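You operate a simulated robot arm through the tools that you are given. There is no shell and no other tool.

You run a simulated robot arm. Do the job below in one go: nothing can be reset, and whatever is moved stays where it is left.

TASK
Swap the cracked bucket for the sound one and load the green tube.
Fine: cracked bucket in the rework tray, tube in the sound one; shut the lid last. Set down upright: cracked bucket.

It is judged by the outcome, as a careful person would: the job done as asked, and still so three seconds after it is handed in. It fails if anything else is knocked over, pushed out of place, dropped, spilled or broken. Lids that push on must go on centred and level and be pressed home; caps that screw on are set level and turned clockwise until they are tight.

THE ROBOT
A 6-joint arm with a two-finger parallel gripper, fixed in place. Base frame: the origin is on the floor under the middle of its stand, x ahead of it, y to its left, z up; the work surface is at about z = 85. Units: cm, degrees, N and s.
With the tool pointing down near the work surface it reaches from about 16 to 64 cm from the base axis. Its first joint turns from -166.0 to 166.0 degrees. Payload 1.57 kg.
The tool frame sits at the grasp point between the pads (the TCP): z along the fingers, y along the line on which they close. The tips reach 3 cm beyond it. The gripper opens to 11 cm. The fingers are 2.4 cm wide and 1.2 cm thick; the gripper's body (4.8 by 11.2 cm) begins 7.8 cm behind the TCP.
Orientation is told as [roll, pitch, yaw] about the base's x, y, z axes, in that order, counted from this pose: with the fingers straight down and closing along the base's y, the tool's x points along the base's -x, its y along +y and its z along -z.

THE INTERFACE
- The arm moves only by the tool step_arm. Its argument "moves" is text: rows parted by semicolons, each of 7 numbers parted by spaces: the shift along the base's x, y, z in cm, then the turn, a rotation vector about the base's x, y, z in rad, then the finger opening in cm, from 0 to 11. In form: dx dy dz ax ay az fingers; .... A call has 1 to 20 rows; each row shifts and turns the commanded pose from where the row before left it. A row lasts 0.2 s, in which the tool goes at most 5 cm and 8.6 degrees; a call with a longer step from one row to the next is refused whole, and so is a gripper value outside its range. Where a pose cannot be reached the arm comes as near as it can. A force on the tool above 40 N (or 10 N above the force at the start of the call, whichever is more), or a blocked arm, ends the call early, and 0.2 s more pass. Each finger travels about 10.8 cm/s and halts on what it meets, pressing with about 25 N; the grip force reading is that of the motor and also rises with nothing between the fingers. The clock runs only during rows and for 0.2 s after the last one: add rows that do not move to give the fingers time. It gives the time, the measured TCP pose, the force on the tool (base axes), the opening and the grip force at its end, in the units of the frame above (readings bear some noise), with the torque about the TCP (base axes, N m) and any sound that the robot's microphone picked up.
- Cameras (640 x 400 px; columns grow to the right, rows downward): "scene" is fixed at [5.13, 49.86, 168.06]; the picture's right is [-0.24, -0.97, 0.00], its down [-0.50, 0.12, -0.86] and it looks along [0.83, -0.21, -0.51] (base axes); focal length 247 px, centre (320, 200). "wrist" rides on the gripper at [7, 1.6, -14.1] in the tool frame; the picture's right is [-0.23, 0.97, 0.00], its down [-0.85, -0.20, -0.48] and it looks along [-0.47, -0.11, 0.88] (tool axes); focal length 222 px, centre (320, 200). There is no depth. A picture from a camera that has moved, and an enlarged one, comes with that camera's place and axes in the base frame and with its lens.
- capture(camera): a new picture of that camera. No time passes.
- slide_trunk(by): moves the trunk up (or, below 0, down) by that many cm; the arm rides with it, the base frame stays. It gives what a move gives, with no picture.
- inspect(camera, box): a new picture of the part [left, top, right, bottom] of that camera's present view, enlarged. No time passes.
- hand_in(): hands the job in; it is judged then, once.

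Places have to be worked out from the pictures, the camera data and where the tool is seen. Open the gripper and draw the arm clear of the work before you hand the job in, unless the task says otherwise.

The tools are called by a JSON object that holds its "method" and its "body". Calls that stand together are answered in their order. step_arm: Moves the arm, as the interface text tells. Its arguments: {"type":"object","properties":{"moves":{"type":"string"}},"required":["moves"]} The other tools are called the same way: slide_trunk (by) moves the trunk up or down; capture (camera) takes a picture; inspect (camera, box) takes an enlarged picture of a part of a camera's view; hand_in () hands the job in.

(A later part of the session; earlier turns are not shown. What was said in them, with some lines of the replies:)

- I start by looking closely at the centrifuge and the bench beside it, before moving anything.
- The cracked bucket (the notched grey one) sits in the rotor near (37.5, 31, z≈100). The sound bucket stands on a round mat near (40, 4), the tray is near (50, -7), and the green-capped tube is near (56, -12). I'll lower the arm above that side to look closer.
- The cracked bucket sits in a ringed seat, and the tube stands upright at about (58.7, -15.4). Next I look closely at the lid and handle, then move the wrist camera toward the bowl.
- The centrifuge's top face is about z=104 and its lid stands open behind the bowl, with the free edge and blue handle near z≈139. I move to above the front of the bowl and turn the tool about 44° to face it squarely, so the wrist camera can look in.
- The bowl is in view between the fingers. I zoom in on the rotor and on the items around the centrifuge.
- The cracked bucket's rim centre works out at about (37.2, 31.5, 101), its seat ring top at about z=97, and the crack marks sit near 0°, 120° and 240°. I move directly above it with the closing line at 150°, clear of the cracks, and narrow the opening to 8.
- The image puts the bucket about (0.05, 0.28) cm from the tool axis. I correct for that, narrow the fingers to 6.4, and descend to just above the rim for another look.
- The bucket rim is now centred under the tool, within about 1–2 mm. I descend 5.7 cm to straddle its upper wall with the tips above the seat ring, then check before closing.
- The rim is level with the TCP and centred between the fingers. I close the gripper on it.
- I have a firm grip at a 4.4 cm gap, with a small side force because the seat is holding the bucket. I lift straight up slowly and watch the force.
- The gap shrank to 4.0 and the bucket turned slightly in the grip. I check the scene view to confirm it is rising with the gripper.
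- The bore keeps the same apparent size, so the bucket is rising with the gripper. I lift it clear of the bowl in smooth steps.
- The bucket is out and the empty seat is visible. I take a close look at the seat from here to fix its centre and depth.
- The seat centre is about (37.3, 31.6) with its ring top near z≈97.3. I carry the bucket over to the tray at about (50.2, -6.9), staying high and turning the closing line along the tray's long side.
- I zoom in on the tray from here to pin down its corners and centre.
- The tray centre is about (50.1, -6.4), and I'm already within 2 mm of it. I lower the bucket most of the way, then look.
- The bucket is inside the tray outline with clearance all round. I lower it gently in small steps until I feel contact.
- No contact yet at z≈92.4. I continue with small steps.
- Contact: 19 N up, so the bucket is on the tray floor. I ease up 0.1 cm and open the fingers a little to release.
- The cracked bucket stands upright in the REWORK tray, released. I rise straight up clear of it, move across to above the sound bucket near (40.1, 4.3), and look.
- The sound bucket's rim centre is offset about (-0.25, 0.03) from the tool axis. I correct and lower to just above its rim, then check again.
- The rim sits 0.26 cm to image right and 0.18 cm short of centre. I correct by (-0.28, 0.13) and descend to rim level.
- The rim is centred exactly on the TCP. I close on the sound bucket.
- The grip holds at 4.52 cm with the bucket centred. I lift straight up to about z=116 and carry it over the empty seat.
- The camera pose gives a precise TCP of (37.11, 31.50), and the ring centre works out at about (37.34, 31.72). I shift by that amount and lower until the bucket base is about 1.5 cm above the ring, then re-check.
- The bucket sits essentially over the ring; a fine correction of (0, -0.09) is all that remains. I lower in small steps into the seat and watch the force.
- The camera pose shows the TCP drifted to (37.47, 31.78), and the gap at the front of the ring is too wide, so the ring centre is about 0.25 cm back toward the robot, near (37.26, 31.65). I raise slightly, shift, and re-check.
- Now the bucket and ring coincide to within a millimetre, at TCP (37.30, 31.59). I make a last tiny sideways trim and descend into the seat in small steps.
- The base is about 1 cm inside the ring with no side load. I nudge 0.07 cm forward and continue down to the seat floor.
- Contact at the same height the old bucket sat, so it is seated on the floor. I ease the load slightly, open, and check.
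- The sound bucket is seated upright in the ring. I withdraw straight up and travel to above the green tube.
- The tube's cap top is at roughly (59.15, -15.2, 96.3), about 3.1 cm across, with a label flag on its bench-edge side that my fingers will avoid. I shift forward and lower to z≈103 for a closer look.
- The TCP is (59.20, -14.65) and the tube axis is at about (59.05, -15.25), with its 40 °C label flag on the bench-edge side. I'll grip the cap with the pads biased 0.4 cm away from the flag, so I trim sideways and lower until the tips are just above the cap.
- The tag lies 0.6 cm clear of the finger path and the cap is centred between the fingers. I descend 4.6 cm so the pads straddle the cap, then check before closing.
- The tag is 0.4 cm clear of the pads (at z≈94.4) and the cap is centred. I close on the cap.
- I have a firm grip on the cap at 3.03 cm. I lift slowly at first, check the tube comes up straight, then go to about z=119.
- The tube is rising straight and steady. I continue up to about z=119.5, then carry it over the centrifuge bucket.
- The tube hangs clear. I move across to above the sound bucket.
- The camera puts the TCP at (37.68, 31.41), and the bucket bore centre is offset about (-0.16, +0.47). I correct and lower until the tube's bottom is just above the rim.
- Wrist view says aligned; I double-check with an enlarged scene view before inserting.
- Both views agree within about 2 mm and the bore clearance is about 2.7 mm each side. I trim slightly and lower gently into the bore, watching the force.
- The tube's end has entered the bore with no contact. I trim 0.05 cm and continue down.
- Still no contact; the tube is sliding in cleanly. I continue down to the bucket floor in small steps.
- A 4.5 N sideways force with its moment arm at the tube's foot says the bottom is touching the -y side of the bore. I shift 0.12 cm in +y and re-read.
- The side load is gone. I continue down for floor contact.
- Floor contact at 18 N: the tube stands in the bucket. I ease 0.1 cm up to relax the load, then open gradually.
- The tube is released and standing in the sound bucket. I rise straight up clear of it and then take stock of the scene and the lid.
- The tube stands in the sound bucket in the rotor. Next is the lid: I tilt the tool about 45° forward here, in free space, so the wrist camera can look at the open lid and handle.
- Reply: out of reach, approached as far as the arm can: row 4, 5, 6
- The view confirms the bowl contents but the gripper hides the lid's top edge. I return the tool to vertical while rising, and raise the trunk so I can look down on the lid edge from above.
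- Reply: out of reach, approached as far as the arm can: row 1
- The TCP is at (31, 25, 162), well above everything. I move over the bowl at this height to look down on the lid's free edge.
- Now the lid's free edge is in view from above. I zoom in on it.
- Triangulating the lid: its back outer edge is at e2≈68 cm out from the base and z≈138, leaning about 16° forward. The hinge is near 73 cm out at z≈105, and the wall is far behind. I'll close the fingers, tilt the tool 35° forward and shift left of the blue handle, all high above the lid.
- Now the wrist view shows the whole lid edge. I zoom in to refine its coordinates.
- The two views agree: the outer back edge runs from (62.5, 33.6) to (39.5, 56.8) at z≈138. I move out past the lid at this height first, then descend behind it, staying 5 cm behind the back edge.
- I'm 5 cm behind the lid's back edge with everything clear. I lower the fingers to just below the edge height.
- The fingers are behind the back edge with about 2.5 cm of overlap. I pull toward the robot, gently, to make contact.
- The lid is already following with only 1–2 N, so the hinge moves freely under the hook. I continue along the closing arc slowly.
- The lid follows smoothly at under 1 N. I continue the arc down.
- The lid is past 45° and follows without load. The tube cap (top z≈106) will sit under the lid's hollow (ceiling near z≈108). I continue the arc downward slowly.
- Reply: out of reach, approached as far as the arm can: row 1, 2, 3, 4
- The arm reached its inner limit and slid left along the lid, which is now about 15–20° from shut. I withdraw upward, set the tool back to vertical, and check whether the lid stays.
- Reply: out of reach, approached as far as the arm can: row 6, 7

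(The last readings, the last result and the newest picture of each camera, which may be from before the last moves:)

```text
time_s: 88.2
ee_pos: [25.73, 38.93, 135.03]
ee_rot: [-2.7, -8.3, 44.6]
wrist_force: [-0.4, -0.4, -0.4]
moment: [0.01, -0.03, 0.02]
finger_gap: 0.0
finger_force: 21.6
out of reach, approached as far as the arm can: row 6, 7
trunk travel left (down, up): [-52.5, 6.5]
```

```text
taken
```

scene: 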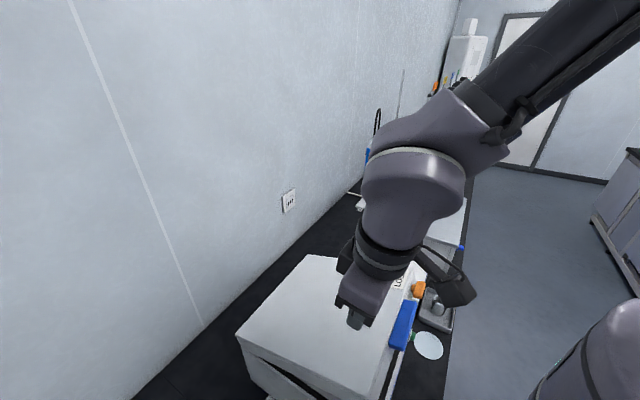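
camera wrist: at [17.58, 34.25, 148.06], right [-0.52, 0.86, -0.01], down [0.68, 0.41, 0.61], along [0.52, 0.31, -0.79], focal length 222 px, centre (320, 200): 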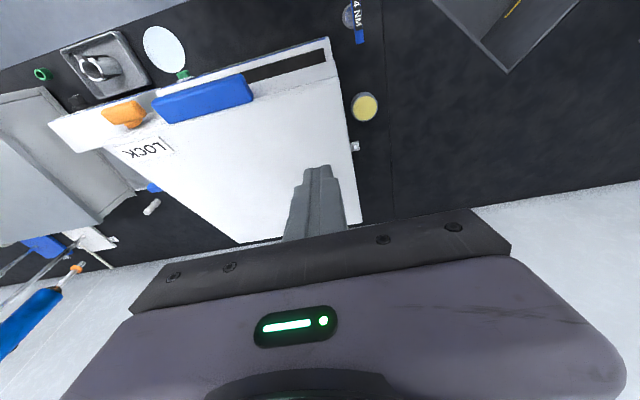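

The lid holds its position by friction, so I can press it from above. I finish levelling the tool while moving over the lid's front centre at z≈130.

{"method": "step_arm", "body": {"moves": "2.4 -2.35 -0.5 -0.034 0.068 0 0; 2.4 -2.35 -1 -0.034 0.068 0 0; 2.4 -2.35 -1 0 0 0 0; 2.5 -2.35 -1.5 0 0 0 0; 0 0 0 0 0 0 0; 0 0 0 0 0 0 0"}}

{"method": "capture", "body": {"camera": "wrist"}}

{"method": "capture", "body": {"camera": "scene"}}

```text
time_s: 89.5
ee_pos: [35.69, 29.56, 130.71]
ee_rot: [0.1, -0.1, 44.2]
wrist_force: [1.0, 0.0, 0.4]
moment: [0.02, -0.02, 0.0]
finger_gap: 0.02
finger_force: 21.5
trunk travel left (down, up): [-52.5, 6.5]
```

```text
taken
camera wrist: at [29.38, 25.77, 144.92], right [-0.52, 0.86, 0.0], down [0.75, 0.45, 0.48], along [0.41, 0.25, -0.88], focal length 222 px, centre (320, 200)
```

wrist: 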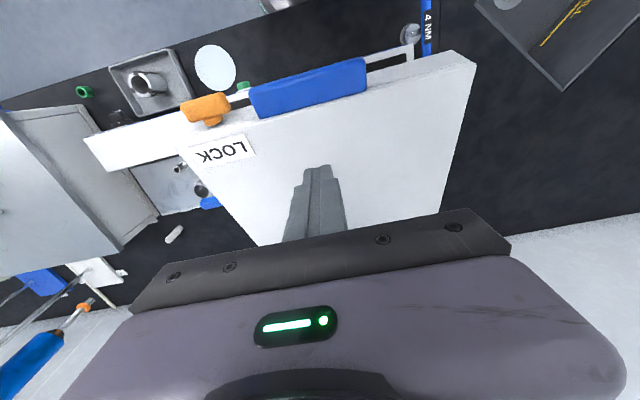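

```text
taken
```

scene: 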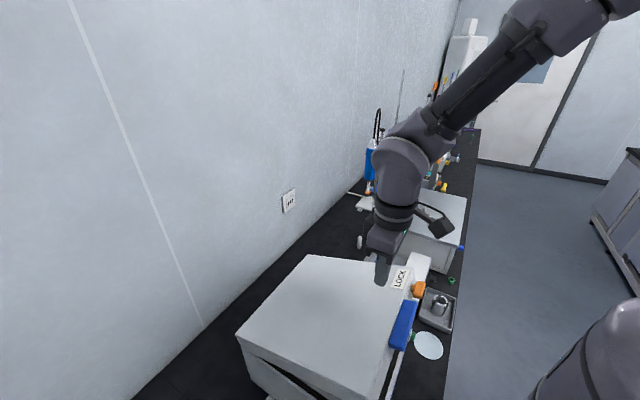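

The tool is vertical over the lid centreline at 46 cm out, and the lid's front edge is still about 8–10 cm high. I lower onto the lid and press it down in small steps, watching the force.

{"method": "step_arm", "body": {"moves": "0 0 -2.5 0 0 0 0; 0 0 -2.5 0 0 0 0; 0 0 -2.5 0 0 0 0; 0 0 -1 0 0 0 0; 0 0 -1 0 0 0 0; 0 0 -1 0 0 0 0; 0 0 0 0 0 0 0"}}

{"method": "inspect", "body": {"camera": "scene", "box": [220, 220, 440, 400]}}

```text
time_s: 91.2
ee_pos: [35.42, 29.88, 120.62]
ee_rot: [0.0, -0.2, 44.2]
wrist_force: [-0.8, -0.1, 0.0]
moment: [-0.01, 0.01, 0.03]
finger_gap: 0.01
finger_force: 20.9
trunk travel left (down, up): [-52.5, 6.5]
```

```text
2.22 times, centred on (330, 310) of scene
camera zoom: at [5.13, 49.86, 168.06], right [-0.24, -0.97, 0.0], down [-0.5, 0.12, -0.86], along [0.83, -0.21, -0.51], focal length 548 px, centre (298, -44)
```

zoom: 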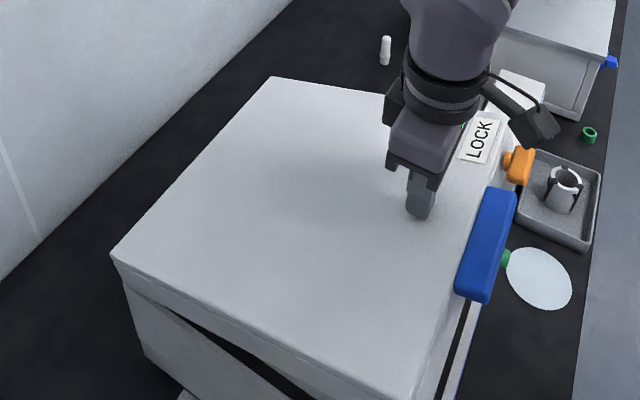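

No contact yet. I continue down.

{"method": "step_arm", "body": {"moves": "0 0 -0.8 0 0 0 0; 0 0 -0.8 0 0 0 0; 0 0 -0.8 0 0 0 0; 0 0 -0.8 0 0 0 0; 0 0 0 0 0 0 0"}}

{"method": "inspect", "body": {"camera": "scene", "box": [220, 220, 440, 400]}}

```text
time_s: 92.3
ee_pos: [35.33, 29.61, 117.44]
ee_rot: [-0.1, -0.3, 44.2]
wrist_force: [0.0, 0.3, 1.0]
moment: [0.0, 0.04, 0.01]
finger_gap: 0.0
finger_force: 21.3
trunk travel left (down, up): [-52.5, 6.5]
```

```text
2.22 times, centred on (330, 310) of scene
camera zoom: at [5.13, 49.86, 168.06], right [-0.24, -0.97, 0.0], down [-0.5, 0.12, -0.86], along [0.83, -0.21, -0.51], focal length 548 px, centre (298, -44)
```

zoom: 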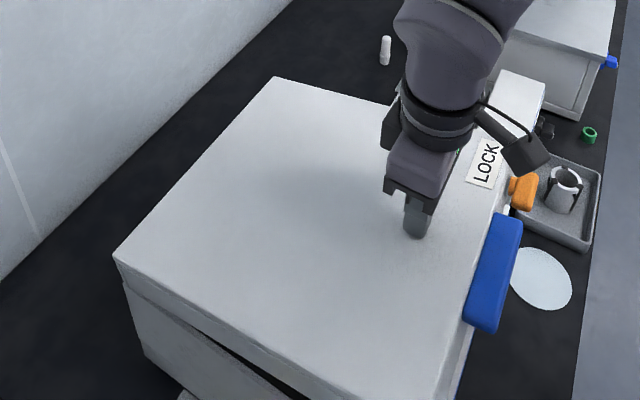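

The lid is moving down under the fingertips. I continue.

{"method": "step_arm", "body": {"moves": "0 0 -0.8 0 0 0 0; 0 0 -0.8 0 0 0 0; 0 0 -0.8 0 0 0 0; 0 0 -0.6 0 0 0 0; 0 0 0 0 0 0 0"}}

{"method": "inspect", "body": {"camera": "scene", "box": [220, 220, 440, 400]}}

```text
time_s: 93.5
ee_pos: [35.36, 29.66, 114.44]
ee_rot: [0.0, -0.2, 44.2]
wrist_force: [0.3, 0.0, -0.1]
moment: [-0.02, -0.01, -0.02]
finger_gap: 0.0
finger_force: 20.7
trunk travel left (down, up): [-52.5, 6.5]
```

```text
2.22 times, centred on (330, 310) of scene
camera zoom: at [5.13, 49.86, 168.06], right [-0.24, -0.97, 0.0], down [-0.5, 0.12, -0.86], along [0.83, -0.21, -0.51], focal length 548 px, centre (298, -44)
```

zoom: 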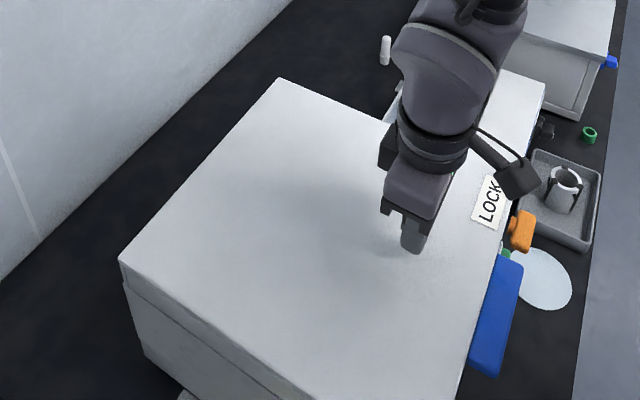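

The lid now looks nearly flat. I keep lowering to press it home.

{"method": "step_arm", "body": {"moves": "0 0 -0.4 0 0 0 0; 0 0 -0.4 0 0 0 0; 0 0 -0.4 0 0 0 0; 0 0 -0.3 0 0 0 0; 0 0 0 0 0 0 0"}}

{"method": "inspect", "body": {"camera": "scene", "box": [220, 220, 440, 400]}}

```text
time_s: 94.8
ee_pos: [35.48, 29.63, 113.05]
ee_rot: [0.0, -0.2, 44.2]
wrist_force: [-0.3, 0.3, 0.2]
moment: [0.01, -0.04, 0.0]
finger_gap: 0.0
finger_force: 21.1
trunk travel left (down, up): [-52.5, 6.5]
```

```text
2.22 times, centred on (330, 310) of scene
camera zoom: at [5.13, 49.86, 168.06], right [-0.24, -0.97, 0.0], down [-0.5, 0.12, -0.86], along [0.83, -0.21, -0.51], focal length 548 px, centre (298, -44)
```

zoom: 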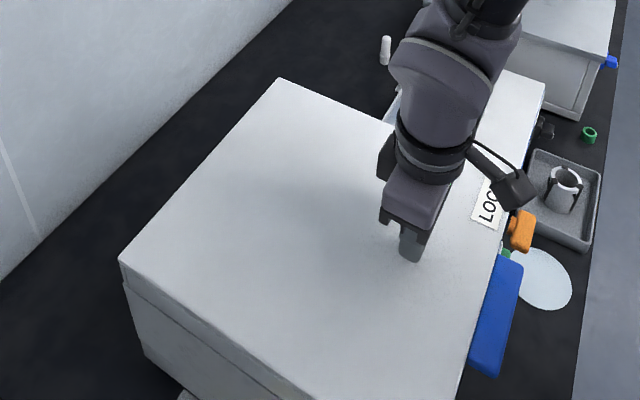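

The lid hasn't moved since the last picture, so it is down on its seat. I continue until I feel it, to press it home.

{"method": "step_arm", "body": {"moves": "0 0 -0.3 0 0 0 0; 0 0 -0.3 0 0 0 0; 0 0 -0.3 0 0 0 0; 0 0 -0.3 0 0 0 0; 0 0 0 0 0 0 0"}}

```text
time_s: 96.0
ee_pos: [35.47, 29.68, 112.08]
ee_rot: [0.0, -0.6, 44.2]
wrist_force: [-3.3, -3.1, 20.5]
moment: [-0.26, 0.29, 0.04]
finger_gap: 0.02
finger_force: 21.8
trunk travel left (down, up): [-52.5, 6.5]
stopped in row 5: the force on the tool passed its limit at 41 N (the readings are from after the stop); the commanded pose is now the measured one
```

The lid is solid at about z=109 and took 40 N, so it is pressed home. I lift away and check that it stays shut.

{"method": "step_arm", "body": {"moves": "0 0 1 0 0 0 0; 0 0 3 0 0 0 0; 0 0 4 0 0 0 0; 0 0 4 0 0 0 0; -2.5 -2.5 3 0 0 0 0; -2.5 -2.5 3 0 0 0 0; -2.5 -2.5 2 0 0 0 0; 0 0 0 0 0 0 0; 0 0 0 0 0 0 0"}}

{"method": "capture", "body": {"camera": "wrist"}}

{"method": "capture", "body": {"camera": "scene"}}

{"method": "inspect", "body": {"camera": "scene", "box": [230, 240, 470, 400]}}

```text
time_s: 98.0
ee_pos: [27.63, 22.49, 131.92]
ee_rot: [0.0, -0.4, 44.1]
wrist_force: [-0.3, -0.3, 0.5]
moment: [0.02, -0.02, 0.04]
finger_gap: 0.0
finger_force: 21.0
trunk travel left (down, up): [-52.5, 6.5]
```

```text
taken
camera wrist: at [21.38, 18.6, 146.13], right [-0.52, 0.86, 0.0], down [0.75, 0.45, 0.49], along [0.41, 0.25, -0.87], focal length 222 px, centre (320, 200)
```

wrist: 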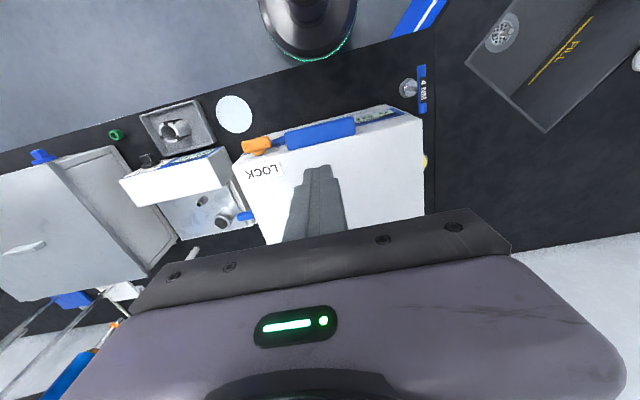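

```text
taken
```

scene: 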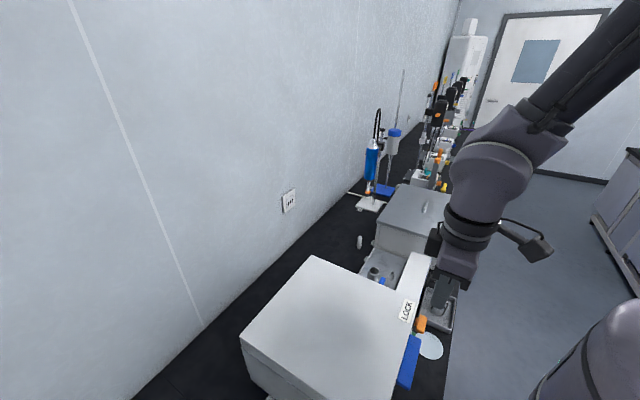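

```text
2.50 times, centred on (350, 320) of scene
camera zoom: at [5.13, 49.86, 168.06], right [-0.24, -0.97, 0.0], down [-0.5, 0.12, -0.86], along [0.83, -0.21, -0.51], focal length 617 px, centre (245, -100)
```

zoom: 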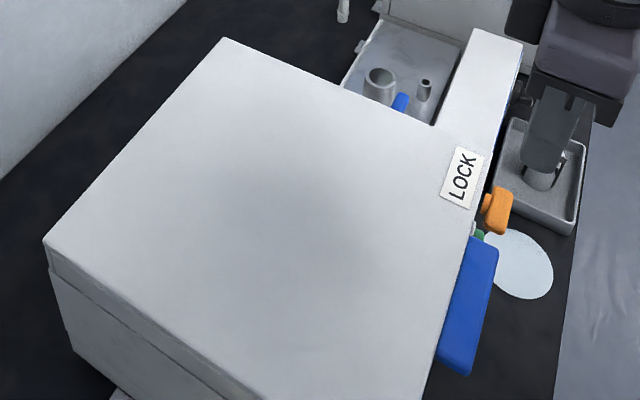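

The lid looks flat and stays shut. I inspect the seam, the latch and the small blue part at the side more closely.

{"method": "inspect", "body": {"camera": "wrist", "box": [220, 90, 440, 230]}}

{"method": "inspect", "body": {"camera": "scene", "box": [350, 250, 450, 390]}}

{"method": "inspect", "body": {"camera": "scene", "box": [235, 300, 335, 400]}}

```text
2.86 times, centred on (330, 160) of wrist
camera zoom: at [21.38, 18.6, 146.13], right [-0.52, 0.86, 0.0], down [0.75, 0.45, 0.49], along [0.41, 0.25, -0.87], focal length 635 px, centre (291, 314)
```

zoom: 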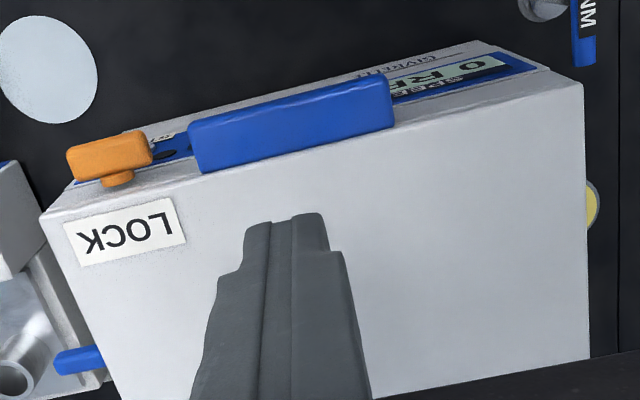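

```text
2.86 times, centred on (400, 320) of scene
camera zoom: at [5.13, 49.86, 168.06], right [-0.24, -0.97, 0.0], down [-0.5, 0.12, -0.86], along [0.83, -0.21, -0.51], focal length 705 px, centre (91, -143)
```

zoom: 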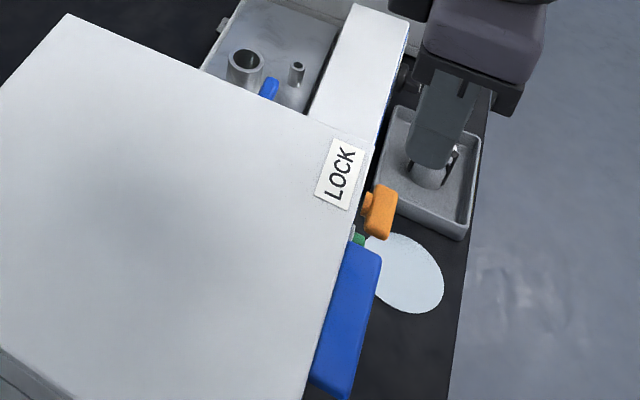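

```text
4.00 times, centred on (285, 350) of scene
camera zoom: at [5.13, 49.86, 168.06], right [-0.24, -0.97, 0.0], down [-0.5, 0.12, -0.86], along [0.83, -0.21, -0.51], focal length 986 px, centre (460, -400)
```

zoom: 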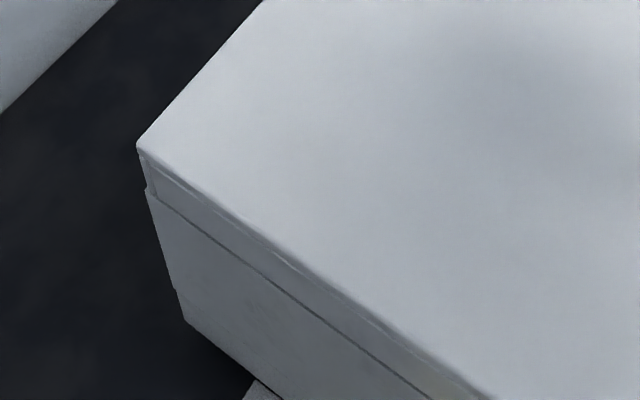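

The lid is flush along its seam and the arm is off it. I open the gripper and draw the arm up and away, then do a final check of everything.

{"method": "step_arm", "body": {"moves": "0 0 4 0 0 0 2; 0 0 4 0 0 0 5; 0 0 4 0 0 0 8; 0 0 4 0 0 0 10; 0.8 -4 0 0 0 0 10; 0.8 -4 0 0 0 0 10; 0.8 -4 0 0 0 0 10; 0.8 -4 0 0 0 0 10; 0.8 -4 0 0 0 0 10; 0.8 -4 0 0 0 0 10; 0.8 -4 0 0 0 0 10; 0.8 -4 0 0 0 0 10; 0.8 -4 0 0 0 0 10; 0 0 0 0 0 0 10; 0 0 0 0 0 0 10"}}

{"method": "capture", "body": {"camera": "scene"}}

{"method": "capture", "body": {"camera": "wrist"}}

{"method": "inspect", "body": {"camera": "scene", "box": [350, 170, 480, 390]}}

```text
time_s: 101.2
ee_pos: [35.57, -13.63, 147.77]
ee_rot: [0.0, -0.4, 44.3]
wrist_force: [0.2, -0.8, 0.5]
moment: [0.01, 0.03, 0.02]
finger_gap: 10.01
finger_force: 0.0
trunk travel left (down, up): [-52.5, 6.5]
```

```text
taken
```

scene: 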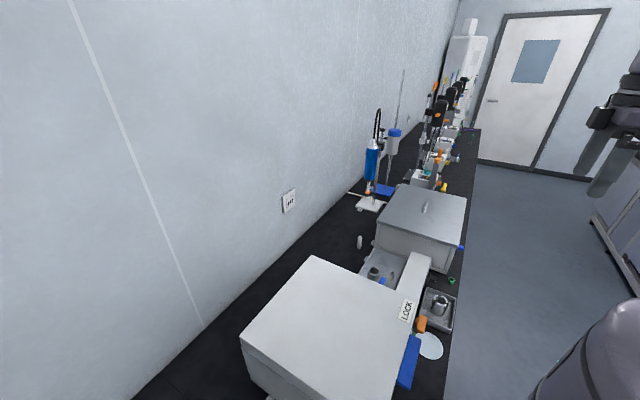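

```text
taken
camera wrist: at [29.13, -17.52, 161.99], right [-0.52, 0.86, 0.0], down [0.75, 0.45, 0.48], along [0.41, 0.25, -0.87], focal length 222 px, centre (320, 200)
```

wrist: 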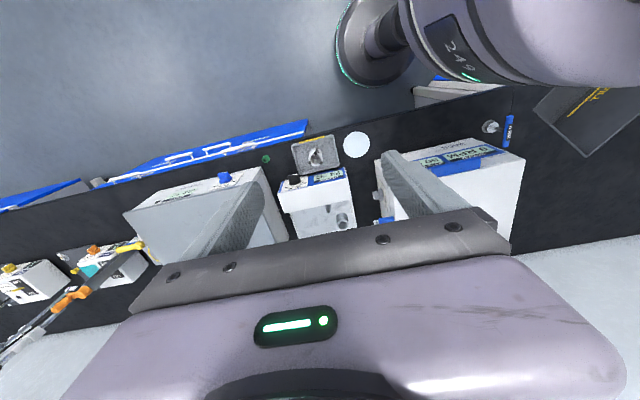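

```text
1.82 times, centred on (415, 280) of scene
camera zoom: at [5.13, 49.86, 168.06], right [-0.24, -0.97, 0.0], down [-0.5, 0.12, -0.86], along [0.83, -0.21, -0.51], focal length 448 px, centre (147, 54)
```

zoom: 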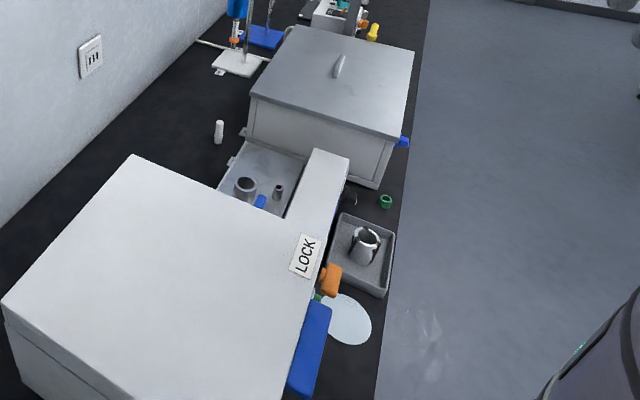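

The lid is shut flush and the tray and bench items look undisturbed. One last close look at the tray and the centrifuge front before handing in.

{"method": "inspect", "body": {"camera": "wrist", "box": [250, 110, 540, 240]}}

{"method": "inspect", "body": {"camera": "scene", "box": [400, 270, 470, 340]}}

```text
2.21 times, centred on (395, 175) of wrist
camera zoom: at [29.13, -17.52, 161.99], right [-0.52, 0.86, 0.0], down [0.75, 0.45, 0.48], along [0.41, 0.25, -0.87], focal length 490 px, centre (154, 255)
```

zoom: 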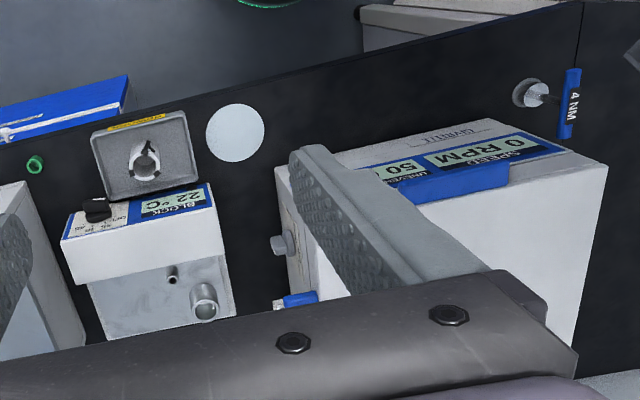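

```text
5.71 times, centred on (435, 305) of scene
camera zoom: at [5.13, 49.86, 168.06], right [-0.24, -0.97, 0.0], down [-0.5, 0.12, -0.86], along [0.83, -0.21, -0.51], focal length 1409 px, centre (-337, -400)
```

zoom: 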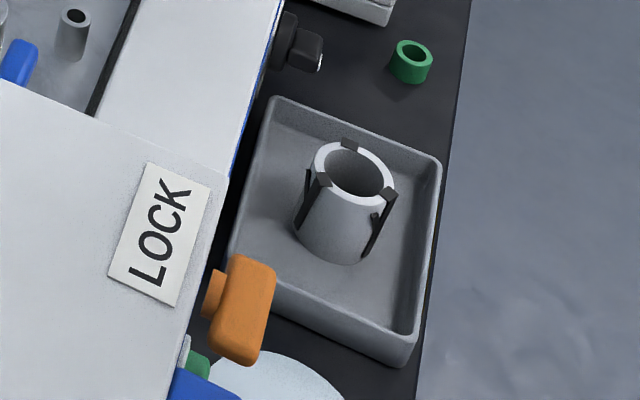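

Everything checks out: the cracked bucket stands upright in the rework tray, the sound bucket with the green tube is in the rotor, and the lid is shut. The gripper is open and the arm is clear, so I hand in.

{"method": "hand_in", "body": {}}

```text
The job is handed in.
```

The swap is done and handed in. The cracked bucket stands upright in the rework tray. The sound bucket is in its place in the rotor with the green tube standing in it, and the lid is shut and pressed down.

- **Lid lock:** the lid closed flush and stayed shut. I left the orange knob by the "LOCK" label alone, since the job only asked for the lid to be shut.
- **Rotor balance:** the display read "UNEVEN BY 50 G" at the end. It read 0 g at the start. I put that down to the green tube having nothing opposite it, so balance the rotor before running it.
- **Tube label:** the green tube carries a "40 °C" flag, and the block heater beside the centrifuge showed 22 °C. Heating wasn't part of the job, so I did nothing about it.

As far as the cameras showed, nothing else was knocked or moved. I couldn't see inside the centrifuge once the lid was shut.
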